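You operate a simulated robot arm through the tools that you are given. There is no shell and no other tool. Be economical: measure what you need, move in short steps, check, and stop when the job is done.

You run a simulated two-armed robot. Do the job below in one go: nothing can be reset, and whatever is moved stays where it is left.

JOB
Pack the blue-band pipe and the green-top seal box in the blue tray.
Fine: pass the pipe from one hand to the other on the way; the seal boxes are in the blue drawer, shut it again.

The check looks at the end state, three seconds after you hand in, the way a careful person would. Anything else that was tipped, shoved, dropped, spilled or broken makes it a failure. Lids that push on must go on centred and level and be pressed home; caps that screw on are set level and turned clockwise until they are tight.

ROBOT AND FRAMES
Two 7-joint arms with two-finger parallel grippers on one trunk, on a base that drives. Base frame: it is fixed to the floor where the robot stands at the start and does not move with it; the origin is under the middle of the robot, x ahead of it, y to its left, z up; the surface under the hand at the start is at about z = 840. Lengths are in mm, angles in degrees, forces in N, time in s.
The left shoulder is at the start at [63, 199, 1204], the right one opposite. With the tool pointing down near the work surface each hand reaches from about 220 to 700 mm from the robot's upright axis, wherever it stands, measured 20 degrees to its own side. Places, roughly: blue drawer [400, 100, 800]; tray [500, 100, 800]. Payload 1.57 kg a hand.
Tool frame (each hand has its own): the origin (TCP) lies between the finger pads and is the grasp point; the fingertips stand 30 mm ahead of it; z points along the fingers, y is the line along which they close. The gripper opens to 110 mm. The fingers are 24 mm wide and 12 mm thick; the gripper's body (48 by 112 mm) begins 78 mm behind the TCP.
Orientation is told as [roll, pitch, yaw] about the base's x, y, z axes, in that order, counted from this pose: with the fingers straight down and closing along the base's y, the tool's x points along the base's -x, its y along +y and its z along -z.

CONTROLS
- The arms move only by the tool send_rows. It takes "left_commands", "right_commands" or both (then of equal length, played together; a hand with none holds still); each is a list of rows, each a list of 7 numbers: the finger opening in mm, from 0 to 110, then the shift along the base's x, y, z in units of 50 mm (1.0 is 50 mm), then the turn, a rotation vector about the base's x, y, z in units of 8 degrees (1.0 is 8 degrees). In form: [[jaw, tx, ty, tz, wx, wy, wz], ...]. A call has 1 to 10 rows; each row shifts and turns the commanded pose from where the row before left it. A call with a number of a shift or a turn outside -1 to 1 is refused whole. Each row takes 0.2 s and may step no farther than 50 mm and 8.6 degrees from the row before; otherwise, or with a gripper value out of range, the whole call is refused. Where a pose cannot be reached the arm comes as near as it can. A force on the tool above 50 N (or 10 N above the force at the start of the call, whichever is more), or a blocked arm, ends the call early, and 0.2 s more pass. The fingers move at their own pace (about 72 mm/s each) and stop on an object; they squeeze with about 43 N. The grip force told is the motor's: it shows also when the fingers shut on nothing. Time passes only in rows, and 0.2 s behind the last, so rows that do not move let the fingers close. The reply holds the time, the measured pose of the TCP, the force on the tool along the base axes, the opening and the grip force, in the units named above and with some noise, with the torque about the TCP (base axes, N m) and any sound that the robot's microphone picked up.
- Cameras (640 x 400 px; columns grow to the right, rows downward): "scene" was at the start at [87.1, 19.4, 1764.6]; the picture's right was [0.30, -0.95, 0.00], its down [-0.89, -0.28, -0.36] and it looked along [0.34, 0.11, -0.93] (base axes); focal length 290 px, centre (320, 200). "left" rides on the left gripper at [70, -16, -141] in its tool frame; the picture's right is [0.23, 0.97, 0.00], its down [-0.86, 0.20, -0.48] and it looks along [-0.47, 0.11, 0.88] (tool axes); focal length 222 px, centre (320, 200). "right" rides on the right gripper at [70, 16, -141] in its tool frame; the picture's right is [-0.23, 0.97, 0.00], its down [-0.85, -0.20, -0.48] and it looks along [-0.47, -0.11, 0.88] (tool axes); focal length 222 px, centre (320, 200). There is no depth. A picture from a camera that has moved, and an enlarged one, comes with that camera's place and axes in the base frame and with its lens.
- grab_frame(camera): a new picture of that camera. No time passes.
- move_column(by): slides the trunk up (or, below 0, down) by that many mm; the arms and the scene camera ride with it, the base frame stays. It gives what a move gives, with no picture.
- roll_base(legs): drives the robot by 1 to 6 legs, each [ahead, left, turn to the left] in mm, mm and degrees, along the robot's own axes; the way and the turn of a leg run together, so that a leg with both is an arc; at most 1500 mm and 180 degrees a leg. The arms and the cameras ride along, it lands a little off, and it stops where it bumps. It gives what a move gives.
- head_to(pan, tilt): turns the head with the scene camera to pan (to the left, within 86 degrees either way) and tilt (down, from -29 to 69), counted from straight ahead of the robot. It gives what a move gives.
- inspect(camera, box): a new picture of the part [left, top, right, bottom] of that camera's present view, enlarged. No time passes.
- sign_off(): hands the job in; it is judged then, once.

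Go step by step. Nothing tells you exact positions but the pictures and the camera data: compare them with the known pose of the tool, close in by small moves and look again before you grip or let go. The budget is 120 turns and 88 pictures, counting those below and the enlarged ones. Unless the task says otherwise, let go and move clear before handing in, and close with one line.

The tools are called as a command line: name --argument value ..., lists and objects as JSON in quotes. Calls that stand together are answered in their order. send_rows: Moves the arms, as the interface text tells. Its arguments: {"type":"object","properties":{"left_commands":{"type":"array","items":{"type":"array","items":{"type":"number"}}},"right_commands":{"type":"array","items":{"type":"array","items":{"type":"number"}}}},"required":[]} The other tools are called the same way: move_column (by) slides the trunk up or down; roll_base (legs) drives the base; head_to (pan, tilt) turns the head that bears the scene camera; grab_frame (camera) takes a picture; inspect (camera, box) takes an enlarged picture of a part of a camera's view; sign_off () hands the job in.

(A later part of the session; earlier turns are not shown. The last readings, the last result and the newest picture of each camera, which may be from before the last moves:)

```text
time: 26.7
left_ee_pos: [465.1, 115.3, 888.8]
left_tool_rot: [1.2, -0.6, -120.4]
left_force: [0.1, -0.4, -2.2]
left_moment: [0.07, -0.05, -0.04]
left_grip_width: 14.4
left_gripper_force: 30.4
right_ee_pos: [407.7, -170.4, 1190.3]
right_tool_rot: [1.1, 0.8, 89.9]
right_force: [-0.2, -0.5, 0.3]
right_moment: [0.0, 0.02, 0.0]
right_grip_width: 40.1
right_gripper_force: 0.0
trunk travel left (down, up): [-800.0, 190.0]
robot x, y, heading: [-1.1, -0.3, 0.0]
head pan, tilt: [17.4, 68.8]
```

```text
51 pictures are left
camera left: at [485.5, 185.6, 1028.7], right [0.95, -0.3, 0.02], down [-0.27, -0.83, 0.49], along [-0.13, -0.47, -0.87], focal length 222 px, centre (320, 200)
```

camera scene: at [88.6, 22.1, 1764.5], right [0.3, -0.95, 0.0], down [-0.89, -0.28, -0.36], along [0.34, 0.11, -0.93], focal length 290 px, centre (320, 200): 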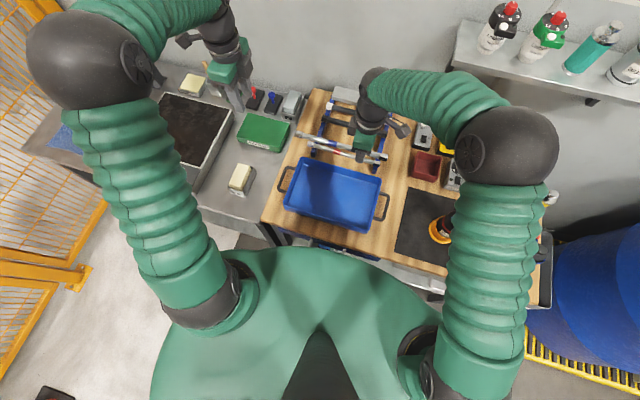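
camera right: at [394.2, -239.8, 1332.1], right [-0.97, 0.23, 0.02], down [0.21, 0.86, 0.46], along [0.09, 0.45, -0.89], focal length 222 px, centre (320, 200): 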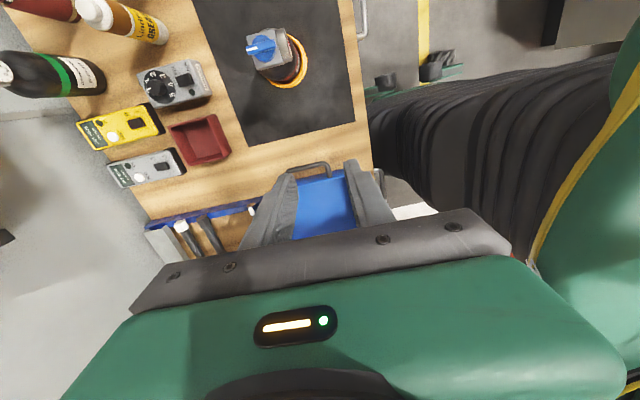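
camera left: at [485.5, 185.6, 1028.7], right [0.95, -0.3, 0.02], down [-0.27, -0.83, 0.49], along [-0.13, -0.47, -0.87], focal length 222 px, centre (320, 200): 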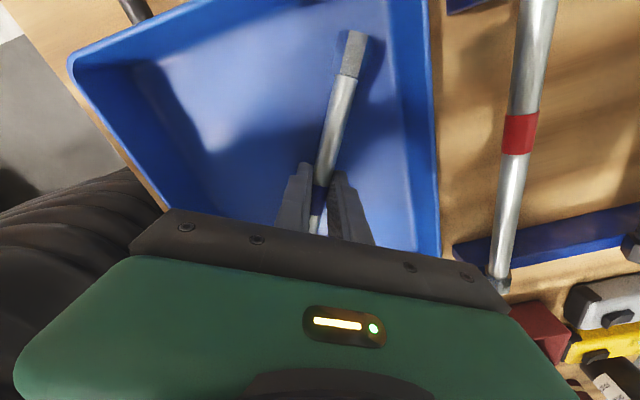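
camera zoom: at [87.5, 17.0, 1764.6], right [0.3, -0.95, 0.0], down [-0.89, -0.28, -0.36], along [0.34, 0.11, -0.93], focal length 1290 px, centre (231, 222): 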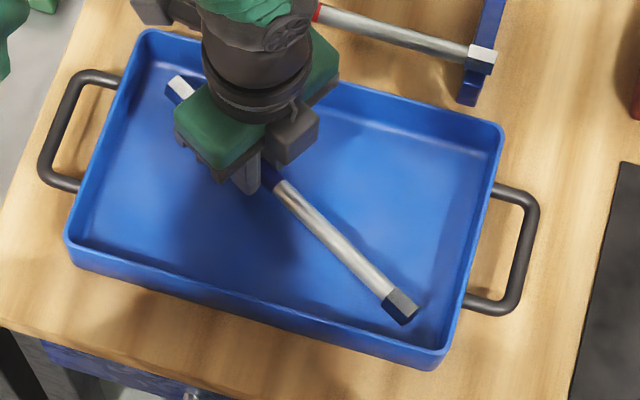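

Plenty of clearance on all sides. I'll lower in small steps until I feel the floor.

send_rows --left_commands '[[0, 0, 0, -0.08, 0, 0, 0], [0, 0, 0, -0.06, 0, 0, 0], [0, 0, 0, -0.06, 0, 0, 0], [0, 0, 0, 0, 0, 0, 0]]'

```text
time: 27.7
left_ee_pos: [465.2, 115.7, 879.1]
left_tool_rot: [1.2, -0.5, -120.4]
left_force: [0.3, -1.1, -2.2]
left_moment: [0.06, -0.05, 0.02]
left_grip_width: 14.3
left_gripper_force: 30.8
right_ee_pos: [406.9, -170.7, 1189.7]
right_tool_rot: [1.0, 0.8, 89.9]
right_force: [-0.8, 0.2, -0.2]
right_moment: [0.0, 0.02, -0.02]
right_grip_width: 39.7
right_gripper_force: 0.1
trunk travel left (down, up): [-800.0, 190.0]
robot x, y, heading: [-0.3, 3.5, -0.0]
head pan, tilt: [17.4, 68.8]
```

send_rows --left_commands '[[0, 0, 0, -0.05, 0, 0, 0], [0, 0, 0, -0.05, 0, 0, 0], [0, 0, 0, 0, 0, 0, 0]]'

```text
time: 28.5
left_ee_pos: [465.5, 114.9, 874.7]
left_tool_rot: [1.3, -0.4, -120.4]
left_force: [1.5, 1.1, 9.5]
left_moment: [0.68, -0.28, -0.09]
left_grip_width: 14.4
left_gripper_force: 30.2
right_ee_pos: [407.3, -171.1, 1190.2]
right_tool_rot: [1.1, 0.8, 90.0]
right_force: [-0.8, -0.1, -0.3]
right_moment: [0.0, -0.02, 0.03]
right_grip_width: 39.8
right_gripper_force: 0.0
trunk travel left (down, up): [-800.0, 190.0]
robot x, y, heading: [1.3, 3.0, 0.2]
head pan, tilt: [17.4, 68.8]
```

Contact felt (about 12 N up). I'll open gently, then rise.

send_rows --left_commands '[[15, 0, 0, 0, 0, 0, 0], [17, 0, 0, 0, 0, 0, 0], [20, 0, 0, 0, 0, 0, 0], [30, 0, 0, 0, 0, 0, 0], [36, 0, 0, 0.3, 0, 0, 0], [36, 0, 0, 0.6, 0, 0, 0], [36, 0, 0, 0.9, 0, 0, 0], [36, 0, 0.5, 0.7, 0, 0, 0], [36, 0, 0.5, 0.7, 0, 0, 0], [36, 0, 0, 0, 0, 0, 0]]'

inspect --camera "scene" --box '[260, 120, 420, 240]'

```text
time: 30.7
left_ee_pos: [465.6, 165.4, 1033.1]
left_tool_rot: [1.2, -0.4, -120.4]
left_force: [0.5, -0.2, 1.6]
left_moment: [0.02, -0.03, 0.04]
left_grip_width: 35.9
left_gripper_force: 0.1
right_ee_pos: [408.1, -168.9, 1190.8]
right_tool_rot: [1.2, 0.8, 90.0]
right_force: [0.1, -0.1, -0.5]
right_moment: [0.01, 0.02, 0.01]
right_grip_width: 39.9
right_gripper_force: 0.1
trunk travel left (down, up): [-800.0, 190.0]
robot x, y, heading: [-0.1, -2.4, -0.3]
head pan, tilt: [17.4, 68.8]
```

```text
3.33 times, centred on (340, 180) of scene
camera zoom: at [87.1, 18.5, 1764.6], right [0.3, -0.95, 0.0], down [-0.89, -0.28, -0.36], along [0.34, 0.11, -0.93], focal length 968 px, centre (253, 267)
```

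zoom: 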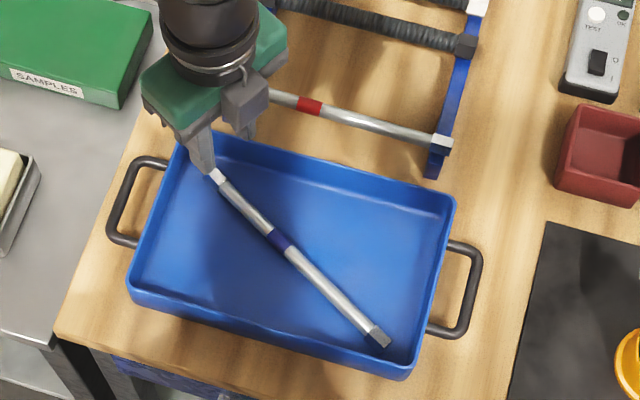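

The pipe rests in the tray. Next is the drawer: I'll back the base off 400 mm and look at the bench front.

roll_base --legs '[[-400, 0, 0]]'

head_to --pan 10 --tilt 58

grab_frame --camera "scene"

```text
time: 33.2
left_ee_pos: [67.7, 164.3, 1032.3]
left_tool_rot: [1.1, -0.6, -120.5]
left_force: [0.0, 0.3, -0.6]
left_moment: [0.0, 0.01, 0.03]
left_grip_width: 36.2
left_gripper_force: 0.1
right_ee_pos: [8.5, -169.7, 1189.7]
right_tool_rot: [1.3, 0.8, 90.1]
right_force: [0.9, -0.1, 0.3]
right_moment: [0.02, 0.0, -0.03]
right_grip_width: 39.9
right_gripper_force: 0.1
trunk travel left (down, up): [-800.0, 190.0]
robot x, y, heading: [-402.2, 1.6, 0.3]
head pan, tilt: [17.4, 68.8]
```

```text
time: 33.9
left_ee_pos: [63.6, 163.8, 1033.4]
left_tool_rot: [1.3, -0.5, -120.5]
left_force: [-1.2, 0.8, -0.1]
left_moment: [0.03, 0.0, 0.03]
left_grip_width: 35.8
left_gripper_force: 0.1
right_ee_pos: [5.8, -169.4, 1191.5]
right_tool_rot: [1.0, 0.8, 90.1]
right_force: [-0.8, 0.5, 0.2]
right_moment: [0.02, -0.01, -0.02]
right_grip_width: 39.8
right_gripper_force: 0.1
trunk travel left (down, up): [-800.0, 190.0]
robot x, y, heading: [-400.7, 1.4, 0.0]
head pan, tilt: [10.0, 58.0]
```

```text
49 pictures are left
camera scene: at [-297.9, 12.9, 1776.2], right [0.17, -0.98, 0.0], down [-0.84, -0.15, -0.53], along [0.52, 0.09, -0.85], focal length 290 px, centre (320, 200)
```

scene: 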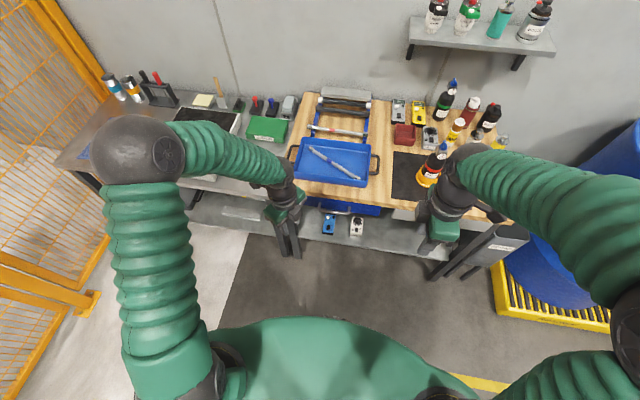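

inspect --camera "scene" --box '[270, 130, 430, 250]'

```text
3.33 times, centred on (350, 190) of scene
camera zoom: at [-297.9, 12.9, 1776.2], right [0.17, -0.98, 0.0], down [-0.84, -0.15, -0.53], along [0.52, 0.09, -0.85], focal length 968 px, centre (220, 233)
```

zoom: 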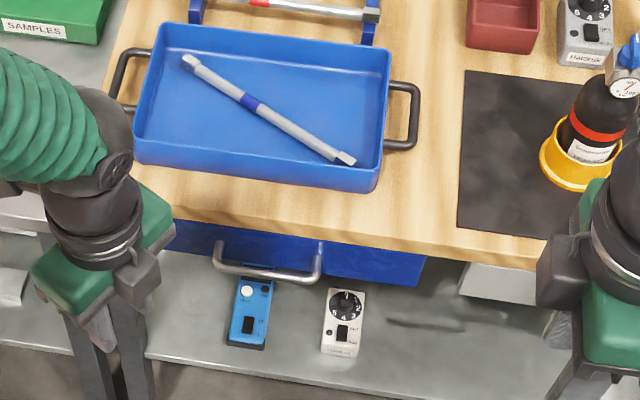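

The blue drawer has a bar handle facing me, at about x 258, y 50. I'll clear the left hand to the left and bring the right hand forward pitched about 60°, jaws closing vertically/fore-aft, to view and grip the bar.

send_rows --left_commands '[[36, 0, 0.6, 0, 0, 0, 0.6], [36, 0, 0.6, 0, 0, 0, 0.6], [36, 0, 0.6, 0, 0, 0, 0.6], [36, 0, 0.6, 0, 0, 0, 0.6], [36, 0, 0.6, 0, 0, 0, 0.7], [36, 0, 0.6, 0, 0, 0, 0.7], [36, 0, 0, 0, 0, 0, 0], [36, 0, 0, 0, 0, 0, 0], [36, 0, 0, 0, 0, 0, 0], [36, 0, 0, 0, 0, 0, 0]]' --right_commands '[[40, 0.2, 0.4, -0.3, 0, 0, 0], [40, 0.2, 0.4, -0.3, 0, 0, 0], [40, 0.2, 0.4, -0.35, 0, -0.94, 0], [40, 0.2, 0.45, -0.35, 0, -0.94, 0], [40, 0.2, 0.45, -0.35, 0, -0.94, 0], [40, 0.2, 0.45, -0.35, 0, -0.94, 0], [40, 0.2, 0.45, -0.35, 0, -0.94, 0], [40, 0.2, 0.45, -0.35, 0, -0.94, 0], [40, 0.2, 0.45, -0.35, 0, -0.94, 0], [40, 0.2, 0.45, -0.35, 0, -0.94, 0]]'

grab_frame --camera "right"

inspect --camera "scene" --box '[270, 130, 430, 250]'

```text
time: 35.5
left_ee_pos: [62.0, 342.8, 1035.6]
left_tool_rot: [1.4, -0.3, -90.0]
left_force: [0.1, 0.5, 0.0]
left_moment: [0.0, 0.01, -0.03]
left_grip_width: 35.7
left_gripper_force: 0.1
right_ee_pos: [139.4, -133.8, 1180.9]
right_tool_rot: [-39.4, -19.2, 69.2]
right_force: [-0.5, 0.4, -0.4]
right_moment: [-0.02, 0.01, -0.01]
right_grip_width: 40.2
right_gripper_force: 0.1
trunk travel left (down, up): [-800.0, 190.0]
robot x, y, heading: [-401.1, 2.8, -0.1]
head pan, tilt: [10.0, 58.0]
stopped in row 8 (right hand): the arm was blocked; the commanded pose is now the measured one
```

```text
47 pictures are left
camera right: at [8.4, -190.0, 1250.7], right [-0.55, 0.66, -0.51], down [0.09, 0.66, 0.75], along [0.83, 0.37, -0.42], focal length 222 px, centre (320, 200)
```

right: 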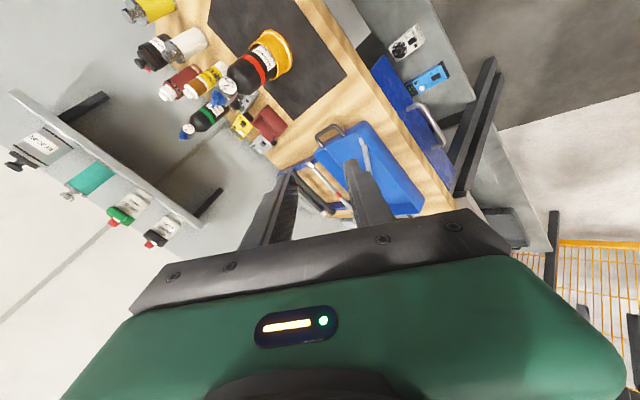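

```text
3.33 times, centred on (350, 190) of scene
camera zoom: at [-301.2, 14.6, 1776.7], right [0.17, -0.98, 0.0], down [-0.84, -0.15, -0.53], along [0.52, 0.09, -0.85], focal length 968 px, centre (220, 233)
```

zoom: 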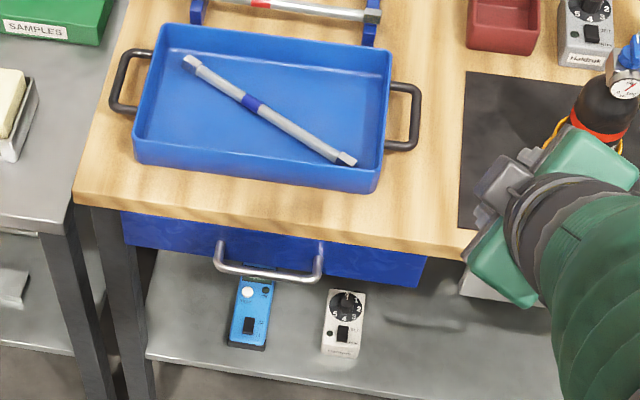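

The wrist hit a limit when pitching there. I'll undo the tilt, then lower the trunk so a forward-pointing grasp is natural.

send_rows --right_commands '[[40, -0.3, 0, 0, -0.2, 0.751, 0.471], [40, -0.3, 0, 0, -0.2, 0.751, 0.471], [40, -0.3, 0, 0, -0.2, 0.751, 0.471], [40, -0.3, 0, 0, -0.2, 0.751, 0.471], [40, 0, 0, 0, -0.2, 0.751, 0.471], [40, 0, 0, 0, -0.2, 0.751, 0.471], [40, 0, 0, 0, -0.2, 0.751, 0.471]]'

move_column --by -300

head_to --pan 5 --tilt 50

grab_frame --camera "scene"

```text
time: 37.1
left_ee_pos: [63.7, 345.6, 1034.0]
left_tool_rot: [1.4, -0.5, -89.9]
left_force: [-0.6, -0.2, 0.9]
left_moment: [-0.01, 0.01, 0.01]
left_grip_width: 35.9
left_gripper_force: 0.0
right_ee_pos: [87.3, -127.9, 1158.4]
right_tool_rot: [-1.9, 0.2, 88.1]
right_force: [0.3, -0.5, 0.1]
right_moment: [0.04, 0.01, -0.04]
right_grip_width: 40.0
right_gripper_force: 0.0
right hand out of reach, approached as far as the arm can: row 1, 2
trunk travel left (down, up): [-800.0, 190.0]
robot x, y, heading: [-402.2, 3.0, 0.2]
head pan, tilt: [10.0, 58.0]
```

```text
time: 40.1
left_ee_pos: [63.1, 344.9, 734.7]
left_tool_rot: [1.4, -0.4, -89.9]
left_force: [0.7, -0.1, -0.2]
left_moment: [0.01, 0.0, -0.04]
left_grip_width: 36.0
left_gripper_force: 0.1
right_ee_pos: [84.7, -129.3, 859.4]
right_tool_rot: [-2.2, 0.3, 88.0]
right_force: [0.2, -0.4, -0.7]
right_moment: [-0.01, 0.02, 0.01]
right_grip_width: 40.0
right_gripper_force: 0.2
trunk travel left (down, up): [-500.0, 490.0]
robot x, y, heading: [-403.3, 4.3, 0.0]
head pan, tilt: [10.0, 58.0]
```

```text
time: 40.8
left_ee_pos: [61.5, 346.5, 734.6]
left_tool_rot: [1.4, -0.3, -89.9]
left_force: [0.2, 0.9, 1.0]
left_moment: [0.0, -0.04, 0.01]
left_grip_width: 35.9
left_gripper_force: 0.0
right_ee_pos: [87.2, -128.7, 859.3]
right_tool_rot: [-2.3, 0.2, 88.2]
right_force: [-0.3, -0.2, 0.5]
right_moment: [0.04, 0.01, 0.01]
right_grip_width: 39.9
right_gripper_force: 0.1
trunk travel left (down, up): [-500.0, 490.0]
robot x, y, heading: [-398.9, 3.2, 0.2]
head pan, tilt: [5.0, 50.0]
```

```text
45 pictures are left
camera scene: at [-290.4, 9.2, 1486.4], right [0.09, -1.0, 0.0], down [-0.77, -0.07, -0.64], along [0.64, 0.06, -0.77], focal length 290 px, centre (320, 200)
```

scene: 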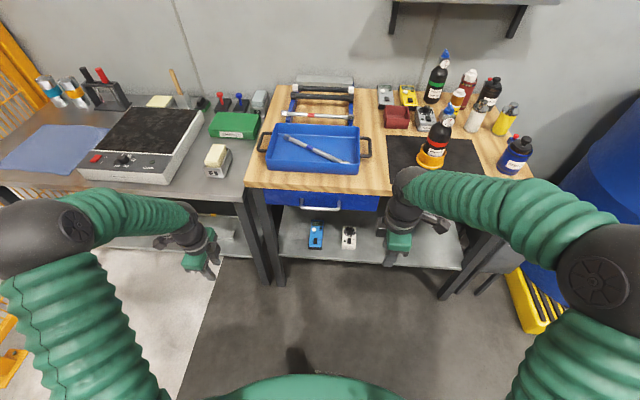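

inspect --camera "scene" --box '[250, 160, 400, 250]'

grab_frame --camera "left"

```text
4.27 times, centred on (325, 205) of scene
camera zoom: at [-290.4, 9.2, 1486.4], right [0.09, -1.0, 0.0], down [-0.77, -0.07, -0.64], along [0.64, 0.06, -0.77], focal length 1239 px, centre (299, 179)
```

zoom: 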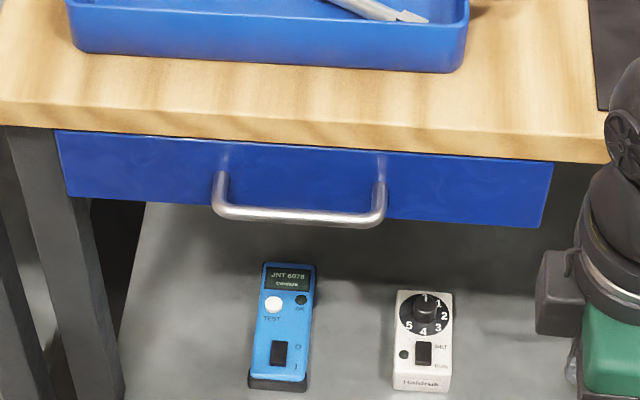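

```text
43 pictures are left
camera left: at [44.0, 415.5, 874.8], right [0.97, 0.23, 0.02], down [0.19, -0.85, 0.49], along [0.13, -0.47, -0.87], focal length 222 px, centre (320, 200)
```

left: 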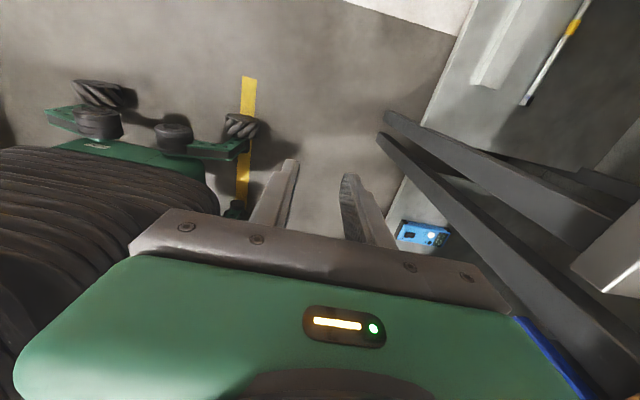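

The handle bar is at about x 262, y 61, z 783, standing about 45 mm off the drawer face, with ~40 mm clear of the bench edge. A vertical grip works, so I'll raise the trunk again and position the right hand over it.

move_column --by 250

send_rows --right_commands '[[50, 0.35, 0.4, -0.3, 0.28, 0, 0.24], [50, 0.35, 0.4, -0.3, 0, 0, 0], [50, 0.35, 0.4, -0.3, 0, 0, 0], [50, 0.35, 0.4, -0.3, 0, 0, 0], [50, 0.35, 0.4, -0.3, 0, 0, 0], [50, 0.35, 0.4, -0.3, 0, 0, 0], [50, 0.35, 0.4, -0.3, 0, 0, 0], [50, 0.35, 0.4, -0.3, 0, 0, 0], [50, 0.35, 0.4, -0.3, 0, 0, 0], [50, 0.35, 0.2, -0.3, 0, 0, 0]]'

inspect --camera "right" --box '[180, 80, 440, 242]'

inspect --camera "scene" --box '[250, 130, 410, 230]'

```text
time: 43.4
left_ee_pos: [63.9, 345.6, 984.2]
left_tool_rot: [1.3, -0.4, -89.9]
left_force: [-0.5, 0.0, -0.5]
left_moment: [-0.05, -0.01, -0.04]
left_grip_width: 35.9
left_gripper_force: 0.0
right_ee_pos: [87.3, -128.3, 1110.1]
right_tool_rot: [-2.2, 0.2, 88.1]
right_force: [-0.4, -0.9, -0.1]
right_moment: [0.0, 0.02, -0.03]
right_grip_width: 39.8
right_gripper_force: 0.1
trunk travel left (down, up): [-750.0, 240.0]
robot x, y, heading: [-398.6, 2.6, 0.1]
head pan, tilt: [5.0, 50.0]
```

```text
time: 45.6
left_ee_pos: [63.7, 346.2, 985.3]
left_tool_rot: [1.4, -0.3, -89.9]
left_force: [-0.9, -0.7, -0.2]
left_moment: [0.0, -0.01, 0.01]
left_grip_width: 35.9
left_gripper_force: 0.1
right_ee_pos: [246.2, 51.6, 958.4]
right_tool_rot: [-2.1, -2.0, 90.0]
right_force: [-0.4, 0.4, -0.5]
right_moment: [0.01, -0.02, 0.02]
right_grip_width: 50.1
right_gripper_force: 0.1
right hand out of reach, approached as far as the arm can: row 10
trunk travel left (down, up): [-750.0, 240.0]
robot x, y, heading: [-402.5, -0.7, -0.0]
head pan, tilt: [5.0, 50.0]
```

```text
2.46 times, centred on (310, 161) of right
camera zoom: at [224.7, -24.0, 1096.7], right [-0.97, 0.23, -0.03], down [0.18, 0.84, 0.51], along [0.14, 0.5, -0.86], focal length 547 px, centre (345, 296)
```

zoom: 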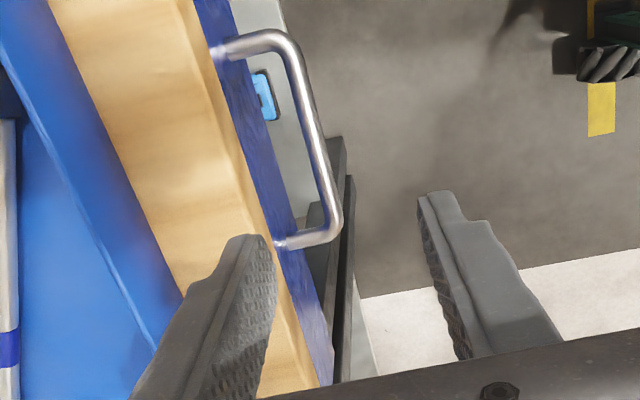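

```text
4.00 times, centred on (330, 180) of scene
camera zoom: at [-288.4, 11.6, 1736.4], right [0.09, -1.0, 0.0], down [-0.77, -0.07, -0.64], along [0.64, 0.05, -0.77], focal length 1161 px, centre (280, 280)
```

zoom: 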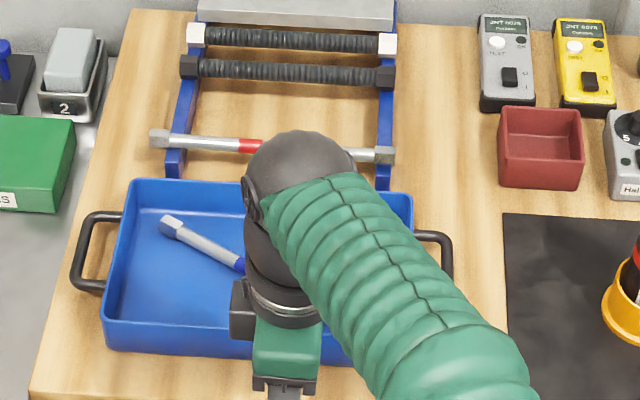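

Bar confirmed at about (266, 60). I need more reach, so I'll roll ahead 130 mm and then bring the hand back over the bar.

send_rows --right_commands '[[50, -0.9, 0, 0, 0.2, 0.25, 0], [50, -0.9, 0, 0, 0, 0, 0], [50, -0.6, 0, 0, 0, 0, 0]]'

roll_base --legs '[[130, 0, 0]]'

grab_frame --camera "right"

```text
time: 46.4
left_ee_pos: [62.9, 347.8, 985.2]
left_tool_rot: [1.4, -0.4, -89.9]
left_force: [0.2, 0.4, 0.0]
left_moment: [0.01, 0.03, 0.01]
left_grip_width: 36.1
left_gripper_force: 0.0
right_ee_pos: [122.5, 52.3, 959.0]
right_tool_rot: [-0.3, -3.7, 90.0]
right_force: [-0.3, -0.6, 0.6]
right_moment: [0.01, 0.01, 0.02]
right_grip_width: 49.9
right_gripper_force: 0.1
trunk travel left (down, up): [-750.0, 240.0]
robot x, y, heading: [-399.7, 2.8, 0.0]
head pan, tilt: [5.0, 50.0]
```

```text
time: 47.7
left_ee_pos: [189.3, 344.7, 984.9]
left_tool_rot: [1.5, -0.4, -89.9]
left_force: [0.3, -0.7, 0.2]
left_moment: [0.0, 0.02, -0.01]
left_grip_width: 35.8
left_gripper_force: 0.0
right_ee_pos: [251.3, 50.7, 958.9]
right_tool_rot: [-0.3, -3.6, 89.9]
right_force: [-0.1, -0.1, -0.3]
right_moment: [0.0, 0.01, -0.02]
right_grip_width: 50.0
right_gripper_force: 0.1
trunk travel left (down, up): [-750.0, 240.0]
robot x, y, heading: [-268.8, 2.6, -0.3]
head pan, tilt: [5.0, 50.0]
```

```text
40 pictures are left
camera right: at [234.0, -28.7, 1096.3], right [-0.97, 0.23, 0.01], down [0.2, 0.82, 0.53], along [0.11, 0.52, -0.85], focal length 222 px, centre (320, 200)
```

right: 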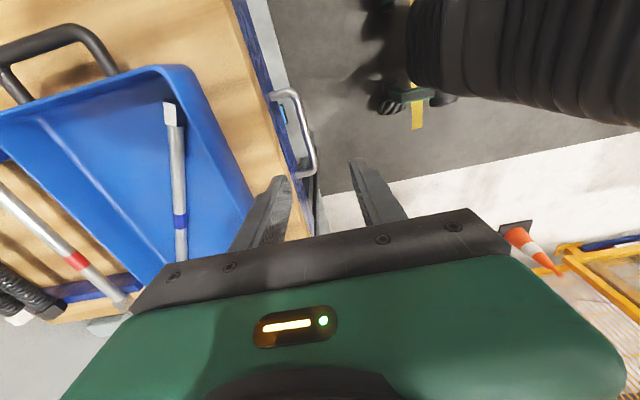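

Now I'll level the hand, centre it on x 268 with jaws at 36, and descend to just above the bar.

send_rows --right_commands '[[36, 0.34, 0.06, -0.4, -0.45, 0, 0], [36, 0, 0, -0.8, 0, 0, 0], [36, 0, 0, -0.8, 0, 0, 0], [36, 0, 0, -0.4, 0, 0, 0], [36, 0, 0, 0, 0, 0, 0]]'

inspect --camera "right" --box '[180, 80, 440, 242]'

```text
time: 48.9
left_ee_pos: [191.1, 345.8, 984.9]
left_tool_rot: [1.5, -0.5, -90.1]
left_force: [-0.9, -0.6, 0.2]
left_moment: [-0.02, 0.01, 0.0]
left_grip_width: 36.2
left_gripper_force: 0.1
right_ee_pos: [269.5, 53.4, 839.5]
right_tool_rot: [-0.3, 0.0, 89.9]
right_force: [0.0, -0.2, 0.8]
right_moment: [0.02, -0.01, -0.01]
right_grip_width: 36.2
right_gripper_force: 0.0
trunk travel left (down, up): [-750.0, 240.0]
robot x, y, heading: [-272.5, 2.6, 0.2]
head pan, tilt: [5.0, 50.0]
```

```text
2.46 times, centred on (310, 161) of right
camera zoom: at [251.8, -17.7, 980.6], right [-0.97, 0.23, -0.01], down [0.2, 0.85, 0.48], along [0.11, 0.47, -0.88], focal length 547 px, centre (345, 296)
```

zoom: 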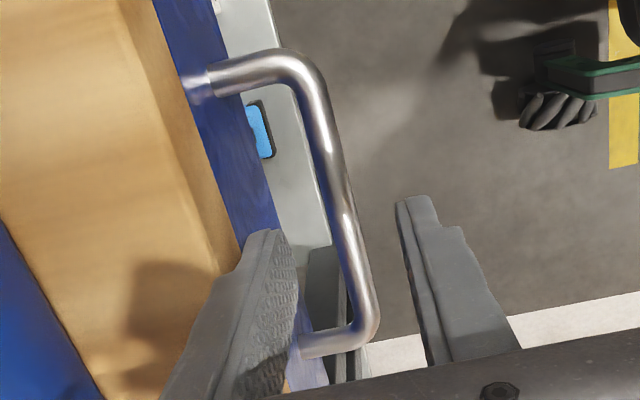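

The bar is centred at (271, 53). I'll narrow to 28 for bench clearance, descend to the bar and close.

send_rows --right_commands '[[28, 0, 0, 0, 0, 0, 0], [28, 0, 0, -0.4, 0, 0, 0], [28, 0, 0, -0.4, 0, 0, 0], [28, 0, 0, -0.3, 0, 0, 0], [28, 0, 0, 0, 0, 0, 0]]'

inspect --camera "right" --box '[180, 80, 440, 242]'

```text
time: 50.1
left_ee_pos: [190.6, 346.1, 985.7]
left_tool_rot: [1.5, -0.4, -90.0]
left_force: [-0.1, 0.0, -0.2]
left_moment: [-0.01, -0.04, 0.02]
left_grip_width: 36.0
left_gripper_force: 0.1
right_ee_pos: [268.2, 54.3, 784.1]
right_tool_rot: [-0.2, 0.1, 89.9]
right_force: [-1.0, -0.1, 0.5]
right_moment: [0.02, -0.02, 0.0]
right_grip_width: 28.0
right_gripper_force: 0.1
trunk travel left (down, up): [-750.0, 240.0]
robot x, y, heading: [-270.3, 3.8, -0.1]
head pan, tilt: [5.0, 50.0]
```

```text
2.46 times, centred on (310, 161) of right
camera zoom: at [251.3, -17.3, 925.1], right [-0.97, 0.23, 0.0], down [0.2, 0.85, 0.48], along [0.11, 0.47, -0.88], focal length 547 px, centre (345, 296)
```

zoom: 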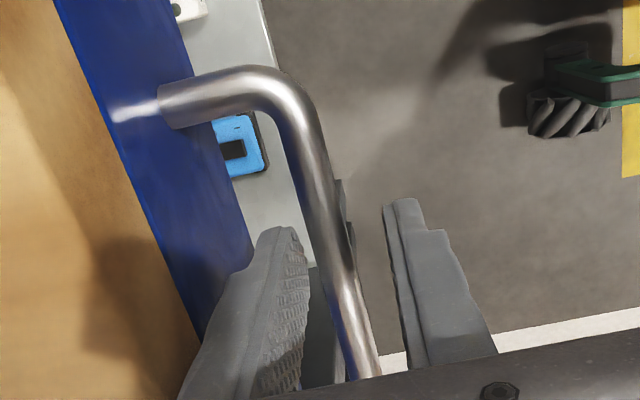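

The bar sits between the fingers. Close and pull out slowly.

send_rows --right_commands '[[0, 0, 0, 0, 0, 0, 0], [0, 0, 0, 0, 0, 0, 0], [0, -0.2, 0, 0, 0, 0, 0], [0, -0.4, 0, 0, 0, 0, 0], [0, -0.4, 0, 0, 0, 0, 0], [0, -0.4, 0, 0, 0, 0, 0], [0, -0.4, 0, 0, 0, 0, 0], [0, -0.4, 0, 0, 0, 0, 0], [0, 0, 0, 0, 0, 0, 0]]'

grab_frame --camera "scene"

```text
time: 52.1
left_ee_pos: [191.2, 345.1, 984.4]
left_tool_rot: [1.4, -0.3, -90.0]
left_force: [-0.4, 0.0, -0.4]
left_moment: [-0.01, 0.03, 0.02]
left_grip_width: 35.8
left_gripper_force: 0.0
right_ee_pos: [158.5, 54.0, 784.1]
right_tool_rot: [-0.2, 0.0, 89.9]
right_force: [-0.3, 0.1, -4.0]
right_moment: [-0.52, -0.03, 0.72]
right_grip_width: 11.8
right_gripper_force: 29.3
trunk travel left (down, up): [-750.0, 240.0]
robot x, y, heading: [-270.7, 0.6, 0.1]
head pan, tilt: [5.0, 50.0]
```

```text
37 pictures are left
camera scene: at [-159.7, 11.0, 1736.4], right [0.09, -1.0, 0.0], down [-0.77, -0.07, -0.64], along [0.64, 0.05, -0.77], focal length 290 px, centre (320, 200)
```

scene: 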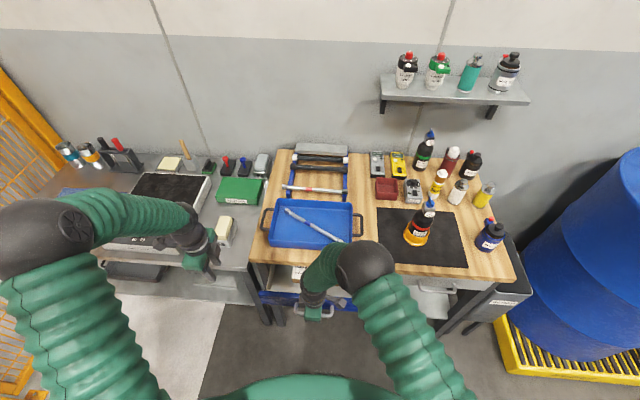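

Drawer slides well. I'll pull on another ~100 mm and look inside.

send_rows --right_commands '[[0, -0.4, 0, 0, 0, 0, 0], [0, -0.4, 0, 0, 0, 0, 0], [0, -0.4, 0, 0, 0, 0, 0], [0, -0.4, 0, 0, 0, 0, 0], [0, -0.4, 0, 0, 0, 0, 0], [0, 0, 0, 0, 0, 0, 0]]'

head_to --pan 8 --tilt 65

inspect --camera "scene" --box '[220, 150, 420, 290]'

```text
time: 53.2
left_ee_pos: [191.8, 344.5, 987.1]
left_tool_rot: [1.3, -0.2, -90.0]
left_force: [-0.1, 0.5, -0.6]
left_moment: [0.01, -0.01, 0.01]
left_grip_width: 35.9
left_gripper_force: 0.0
right_ee_pos: [99.9, 20.3, 782.0]
right_tool_rot: [0.0, -1.4, 82.4]
right_force: [-0.8, 35.8, -30.4]
right_moment: [0.51, 0.07, 1.17]
right_grip_width: 15.7
right_gripper_force: 31.5
trunk travel left (down, up): [-750.0, 240.0]
robot x, y, heading: [-275.0, 2.2, -0.2]
head pan, tilt: [5.0, 50.0]
stopped in row 5 (right hand): the force on the tool passed its limit at 60 N (the readings are from after the stop); the commanded pose is now the measured one
```

```text
time: 54.0
left_ee_pos: [192.5, 343.9, 986.7]
left_tool_rot: [1.4, -0.4, -90.0]
left_force: [-0.2, -0.1, 0.2]
left_moment: [0.02, 0.0, 0.0]
left_grip_width: 35.7
left_gripper_force: 0.1
right_ee_pos: [101.5, 20.0, 784.3]
right_tool_rot: [-0.2, -1.3, 82.3]
right_force: [0.6, 34.9, -26.1]
right_moment: [0.82, 0.12, 1.03]
right_grip_width: 15.5
right_gripper_force: 31.1
trunk travel left (down, up): [-750.0, 240.0]
robot x, y, heading: [-271.5, 1.8, 0.1]
head pan, tilt: [8.0, 65.0]
```

```text
2.86 times, centred on (320, 220) of scene
camera zoom: at [-173.4, 25.8, 1718.6], right [0.14, -0.99, 0.01], down [-0.9, -0.13, -0.42], along [0.41, 0.05, -0.91], focal length 830 px, centre (320, 143)
```

zoom: 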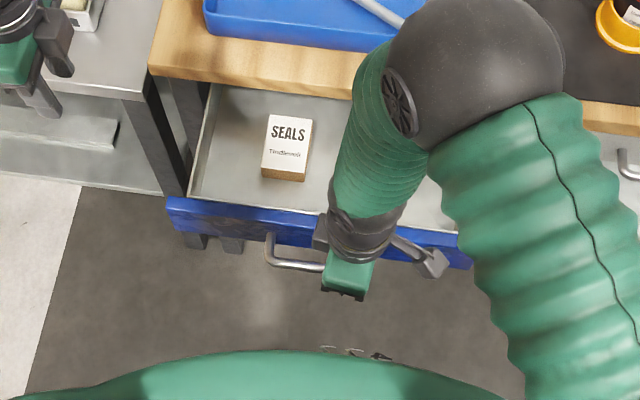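

The drawer is out about 170 mm and a SEALS box is visible; the hand slid along the bar near the arm's limit. I'll open, lift the right hand out and move it aside to see the whole drawer.

send_rows --right_commands '[[28, 0, 0, 0, 0, 0, 0], [28, 0, 0, 0, 0, 0, 0], [28, 0, 0, 0.3, 0, 0, 0], [28, 0, 0, 0.7, 0, 0, 0], [28, 0, 0, 0.9, 0, 0, 0], [28, 0, 0, 0.9, 0, 0, 0], [28, 0, -0.6, 0.6, 0, 0, 0], [28, 0, -0.8, 0.4, 0, 0, 0], [28, 0, -0.8, 0.4, 0, 0, 0], [28, 0, -0.8, 0, 0, 0, 0]]'

grab_frame --camera "scene"

inspect --camera "scene" --box '[220, 150, 420, 290]'

```text
time: 56.2
left_ee_pos: [190.8, 340.7, 986.8]
left_tool_rot: [1.5, -0.1, -89.9]
left_force: [-0.8, 0.3, -0.2]
left_moment: [0.03, -0.02, -0.01]
left_grip_width: 36.0
left_gripper_force: 0.0
right_ee_pos: [100.7, -136.8, 992.4]
right_tool_rot: [-0.2, -1.0, 82.2]
right_force: [-0.6, 0.0, 0.1]
right_moment: [-0.01, 0.03, 0.0]
right_grip_width: 28.0
right_gripper_force: 0.0
trunk travel left (down, up): [-750.0, 240.0]
robot x, y, heading: [-274.0, 2.7, 0.1]
head pan, tilt: [8.0, 65.0]
```

```text
35 pictures are left
camera scene: at [-178.3, 10.6, 1718.4], right [0.14, -0.99, 0.0], down [-0.9, -0.13, -0.42], along [0.42, 0.06, -0.91], focal length 290 px, centre (320, 200)
```

scene: 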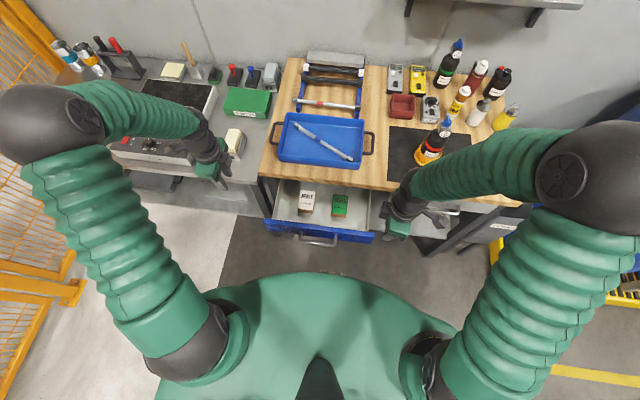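

```text
2.86 times, centred on (320, 220) of scene
camera zoom: at [-178.3, 10.6, 1718.4], right [0.14, -0.99, 0.0], down [-0.9, -0.13, -0.42], along [0.42, 0.06, -0.91], focal length 830 px, centre (320, 143)
```

zoom: 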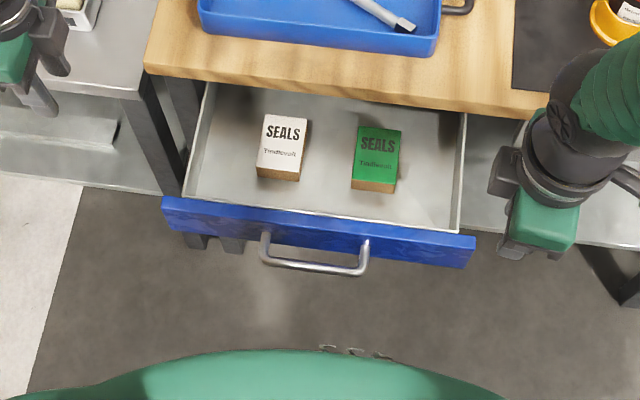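

The green-top box is at about (251, 0), roughly 53 × 65 mm, next to the white one. I'll bring the right hand over it, turned to yaw 0 so it closes along y.

send_rows --right_commands '[[90, 0.2, 0.2, 0, 0, 0, -0.93], [90, 0.2, 0.2, 0, 0, 0, -0.93], [90, 0.2, 0.2, 0, 0, 0, -0.93], [90, 0.2, 0.2, 0, 0, 0, -0.93], [90, 0.3, 0.3, 0, 0, 0, -0.93], [90, 0.3, 0.3, 0, 0, 0, -0.93], [90, 0.3, 0.3, 0, 0, 0, -0.93], [90, 0.3, 0.3, 0, 0, 0, -0.93], [90, 0.4, 0.3, 0, 0, 0, -0.93], [90, 0.4, 0.3, 0, 0, 0, -0.93]]'

send_rows --right_commands '[[90, 0, 0.1, -0.5, 0, 0, -0.93], [90, 0, 0, -0.5, 0, 0, 0], [90, 0, 0, 0, 0, 0, 0]]'

grab_frame --camera "right"

```text
time: 58.4
left_ee_pos: [190.3, 341.3, 986.5]
left_tool_rot: [1.5, -0.1, -89.9]
left_force: [-0.4, -0.4, 0.8]
left_moment: [0.01, 0.05, -0.01]
left_grip_width: 36.1
left_gripper_force: 0.1
right_ee_pos: [240.7, -5.5, 991.8]
right_tool_rot: [-0.4, -0.8, 7.7]
right_force: [0.2, -0.4, 0.2]
right_moment: [-0.01, -0.01, 0.01]
right_grip_width: 89.8
right_gripper_force: 0.1
trunk travel left (down, up): [-750.0, 240.0]
robot x, y, heading: [-276.1, -0.5, -0.1]
head pan, tilt: [8.0, 65.0]
```

```text
time: 59.2
left_ee_pos: [189.7, 340.4, 987.8]
left_tool_rot: [1.5, -0.1, -89.9]
left_force: [-0.3, 0.5, 0.6]
left_moment: [0.01, -0.01, -0.02]
left_grip_width: 36.1
left_gripper_force: 0.0
right_ee_pos: [239.9, -0.9, 942.2]
right_tool_rot: [-0.2, -1.0, 0.4]
right_force: [-1.1, -0.3, 0.4]
right_moment: [-0.02, 0.02, 0.0]
right_grip_width: 90.2
right_gripper_force: 0.0
trunk travel left (down, up): [-750.0, 240.0]
robot x, y, heading: [-272.6, 2.6, 0.1]
head pan, tilt: [8.0, 65.0]
```

```text
33 pictures are left
camera right: at [167.4, 14.8, 1082.1], right [0.22, 0.98, 0.0], down [0.85, -0.19, 0.5], along [0.48, -0.11, -0.87], focal length 222 px, centre (320, 200)
```

right: 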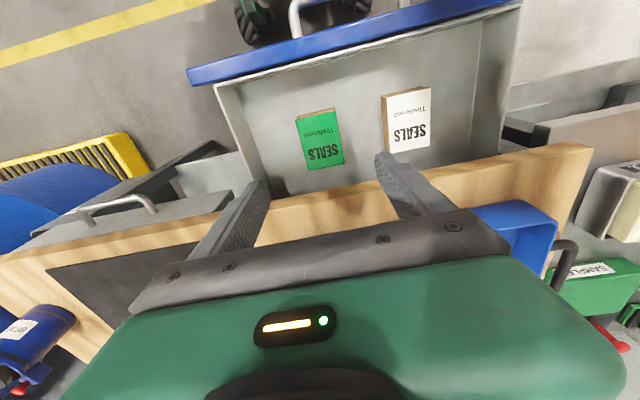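

The green box is centred at (246, 0), about 48 mm wide, and the white one starts at y≥83. I'll centre, set jaws to 76, and lower alongside it.

send_rows --right_commands '[[76, 0.12, 0.02, -0.5, 0, 0.12, 0], [76, 0, 0, -0.8, 0, 0, 0], [76, 0, 0, -0.8, 0, 0, 0], [76, 0, 0, -0.5, 0, 0, 0], [76, 0, 0, 0, 0, 0, 0]]'

inspect --camera "right" --box '[180, 80, 480, 267]'

inspect --camera "scene" --box '[260, 160, 400, 250]'

```text
time: 60.4
left_ee_pos: [190.3, 340.7, 987.3]
left_tool_rot: [1.5, -0.1, -90.0]
left_force: [-0.9, -0.4, 0.4]
left_moment: [-0.04, 0.0, -0.01]
left_grip_width: 36.1
left_gripper_force: 0.1
right_ee_pos: [245.9, -0.3, 812.1]
right_tool_rot: [-0.3, -0.1, 0.4]
right_force: [0.8, 0.3, 0.3]
right_moment: [0.0, 0.01, 0.03]
right_grip_width: 75.9
right_gripper_force: 0.0
trunk travel left (down, up): [-750.0, 240.0]
robot x, y, heading: [-271.0, 1.6, -0.2]
head pan, tilt: [8.0, 65.0]
```

```text
2.13 times, centred on (330, 174) of right
camera zoom: at [175.7, 15.4, 953.7], right [0.22, 0.98, 0.0], down [0.86, -0.19, 0.48], along [0.47, -0.11, -0.88], focal length 474 px, centre (299, 256)
```

zoom: 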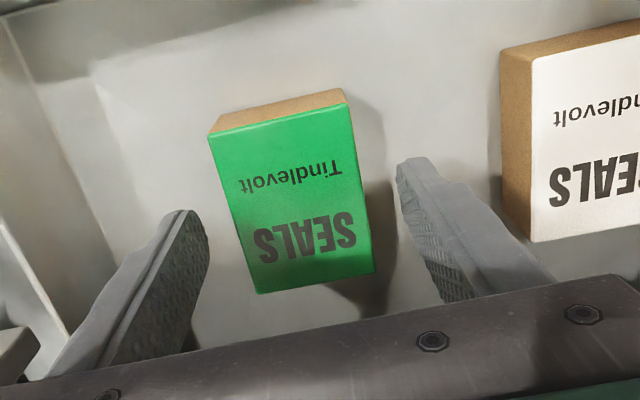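

```text
4.44 times, centred on (330, 205) of scene
camera zoom: at [-177.3, 12.4, 1718.4], right [0.14, -0.99, 0.0], down [-0.9, -0.13, -0.42], along [0.42, 0.06, -0.91], focal length 1290 px, centre (276, 178)
```

zoom: 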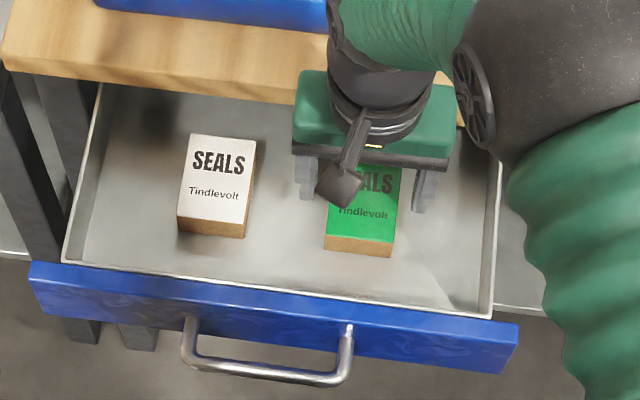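

Centred; box top ≈ 782, floor ≈ 738. I'll go to z 775, close, and lift slightly.

send_rows --right_commands '[[76, 0, -0.02, -0.4, 0, 0, 0], [76, 0, 0, -0.34, 0, 0, 0], [76, 0, 0, 0, 0, 0, 0], [0, 0, 0, 0, 0, 0, 0], [0, 0, 0, 0, 0, 0, 0], [0, 0, 0, 0, 0, 0, 0], [0, 0, 0, 0, 0, 0, 0]]'

```text
time: 62.0
left_ee_pos: [190.1, 339.7, 987.4]
left_tool_rot: [1.4, -0.1, -90.0]
left_force: [-0.7, 0.8, 0.6]
left_moment: [-0.01, -0.02, -0.02]
left_grip_width: 36.0
left_gripper_force: 0.0
right_ee_pos: [245.8, -1.3, 776.1]
right_tool_rot: [-0.3, -0.1, 0.4]
right_force: [0.2, 0.0, 2.8]
right_moment: [0.08, -0.01, -0.03]
right_grip_width: 54.0
right_gripper_force: 43.2
trunk travel left (down, up): [-750.0, 240.0]
robot x, y, heading: [-267.2, 2.6, 0.2]
head pan, tilt: [8.0, 65.0]
```

Gripped at 54 mm. Lifting straight up and moving it right, clear of the drawer.

send_rows --right_commands '[[0, 0, 0, 0.3, 0, 0, 0], [0, 0, 0, 0.6, 0, 0, 0], [0, 0, 0, 0.9, 0, 0, 0], [0, 0, 0, 0.9, 0, 0, 0], [0, 0, 0, 0.9, 0, 0, 0], [0, -0.2, -0.5, 0.7, 0, 0, 0], [0, -0.2, -0.7, 0.2, 0, 0, 0], [0, -0.2, -0.7, 0, 0, 0, 0], [0, -0.2, -0.7, 0, 0, 0, 0], [0, 0, -0.4, 0, 0, 0, 0]]'

grab_frame --camera "scene"

inspect --camera "scene" --box '[220, 170, 400, 290]'

```text
time: 64.2
left_ee_pos: [190.2, 340.0, 988.3]
left_tool_rot: [1.4, -0.1, -90.0]
left_force: [-0.2, -0.4, -0.2]
left_moment: [-0.01, -0.01, 0.03]
left_grip_width: 36.0
left_gripper_force: 0.0
right_ee_pos: [205.4, -151.5, 999.7]
right_tool_rot: [-0.3, -0.1, 0.6]
right_force: [0.3, 0.1, -1.3]
right_moment: [0.03, -0.02, 0.01]
right_grip_width: 53.8
right_gripper_force: 42.7
trunk travel left (down, up): [-750.0, 240.0]
robot x, y, heading: [-272.7, 0.9, -0.2]
head pan, tilt: [8.0, 65.0]
```

```text
30 pictures are left
camera scene: at [-177.3, 10.1, 1718.4], right [0.14, -0.99, 0.0], down [-0.9, -0.13, -0.42], along [0.42, 0.06, -0.91], focal length 290 px, centre (320, 200)
```

scene: 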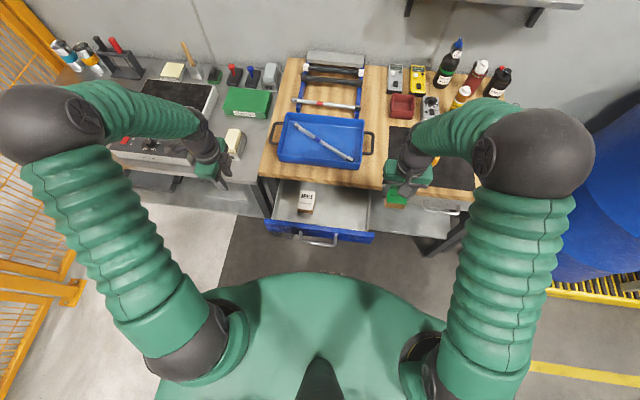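

```text
3.33 times, centred on (310, 230) of scene
camera zoom: at [-177.3, 10.1, 1718.4], right [0.14, -0.99, 0.0], down [-0.9, -0.13, -0.42], along [0.42, 0.06, -0.91], focal length 968 px, centre (353, 100)
```

zoom: 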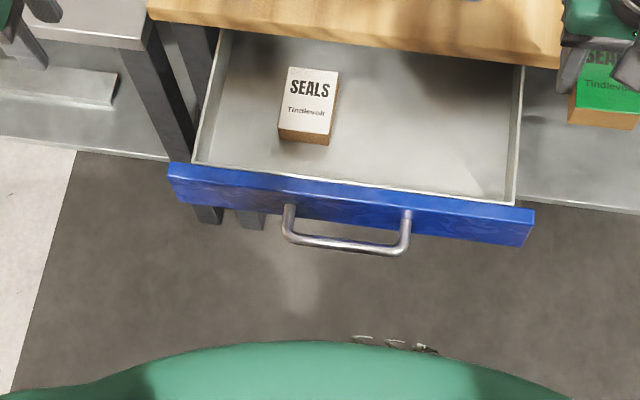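

The bar is now at x≈96, y≈57. I'll take the left hand (fingers closed) to in front of the handle at z 880, then down.

send_rows --left_commands '[[0, -0.4, -0.8, 0, -0.15, 0, 0], [0, -0.4, -0.8, 0, 0, 0, 0], [0, -0.4, -0.8, 0, 0, 0, 0], [0, -0.4, -0.8, -0.2, 0, 0, 0], [0, -0.4, -0.8, -0.4, 0, 0, 0], [0, -0.4, -0.8, -0.4, 0, 0, 0], [0, -0.4, -0.84, -0.4, 0, 0, 0], [0, 0, 0, -0.7, 0, 0, 0], [0, 0, 0, 0, 0, 0, 0]]'

inspect --camera "scene" --box '[220, 170, 400, 290]'

inspect --camera "left" --box '[180, 40, 480, 240]'

```text
refused: row 7 steps farther than a row can; nothing moved
```

```text
3.33 times, centred on (310, 230) of scene
camera zoom: at [-177.3, 10.1, 1718.4], right [0.14, -0.99, 0.0], down [-0.9, -0.13, -0.42], along [0.42, 0.06, -0.91], focal length 968 px, centre (353, 100)
```

zoom: 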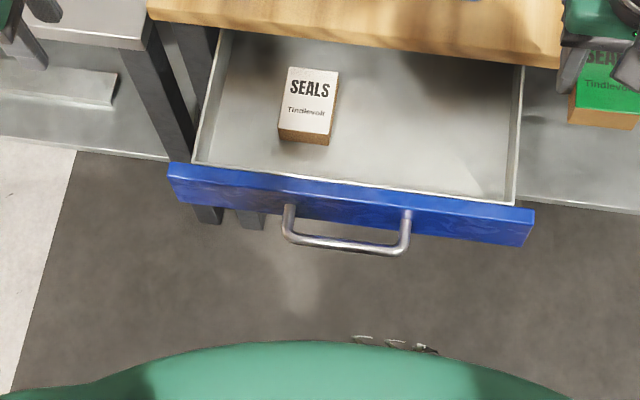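

```text
2.00 times, centred on (330, 140) of left
camera zoom: at [171.1, 408.8, 1128.4], right [0.97, 0.23, 0.03], down [0.19, -0.85, 0.48], along [0.13, -0.47, -0.87], focal length 444 px, centre (300, 320)
```

zoom: 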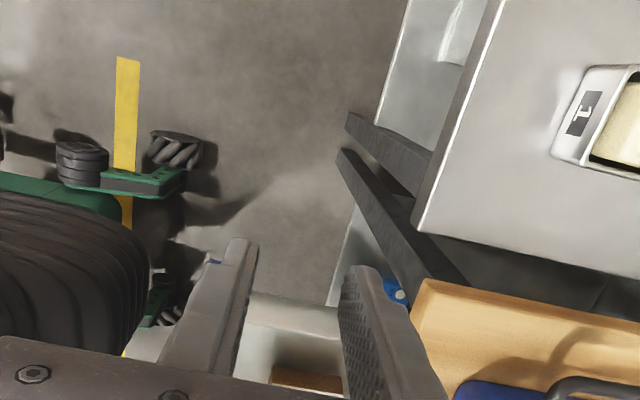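

The step was too long, so nothing moved. I'll resend with smaller steps.

send_rows --left_commands '[[0, -0.4, -0.8, 0, -0.15, 0, 0], [0, -0.4, -0.8, 0, 0, 0, 0], [0, -0.4, -0.8, 0, 0, 0, 0], [0, -0.4, -0.8, -0.2, 0, 0, 0], [0, -0.4, -0.8, -0.2, 0, 0, 0], [0, -0.4, -0.8, -0.2, 0, 0, 0], [0, -0.4, -0.8, -0.2, 0, 0, 0], [0, 0, -0.04, -0.7, 0, 0, 0], [0, 0, 0, -0.6, 0, 0, 0], [0, 0, 0, 0, 0, 0, 0]]'

inspect --camera "scene" --box '[220, 170, 400, 290]'

inspect --camera "left" --box '[180, 40, 480, 240]'

```text
time: 66.4
left_ee_pos: [49.1, 57.3, 883.0]
left_tool_rot: [1.6, -1.2, -90.1]
left_force: [-0.2, 0.1, 0.7]
left_moment: [0.01, 0.01, 0.02]
left_grip_width: 0.0
left_gripper_force: 20.9
right_ee_pos: [204.8, -151.4, 999.9]
right_tool_rot: [-0.3, 0.0, 0.5]
right_force: [0.5, 0.5, -0.3]
right_moment: [-0.01, -0.01, 0.01]
right_grip_width: 53.8
right_gripper_force: 43.3
trunk travel left (down, up): [-750.0, 240.0]
robot x, y, heading: [-272.6, 1.4, 0.1]
head pan, tilt: [8.0, 65.0]
```

```text
3.33 times, centred on (310, 230) of scene
camera zoom: at [-178.9, 9.3, 1718.5], right [0.14, -0.99, 0.0], down [-0.9, -0.13, -0.42], along [0.42, 0.06, -0.91], focal length 968 px, centre (353, 100)
```

zoom: 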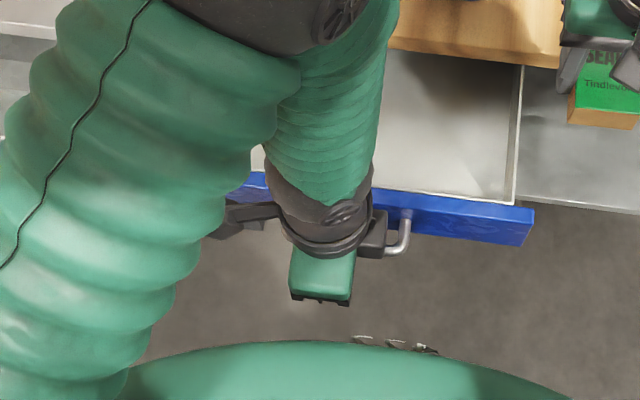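

```text
2.00 times, centred on (330, 140) of left
camera zoom: at [30.0, 129.8, 1022.3], right [0.97, 0.23, 0.02], down [0.19, -0.84, 0.5], along [0.13, -0.48, -0.86], focal length 444 px, centre (300, 320)
```

zoom: 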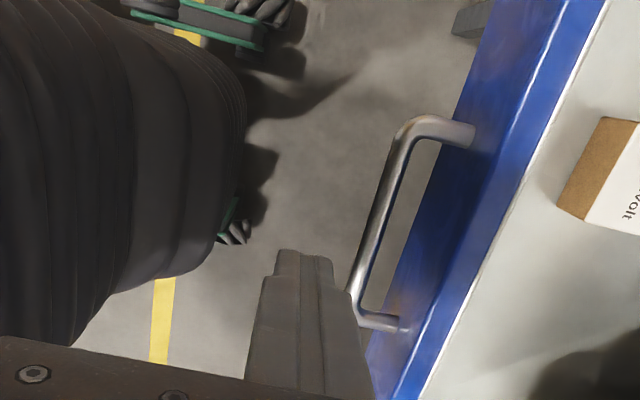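

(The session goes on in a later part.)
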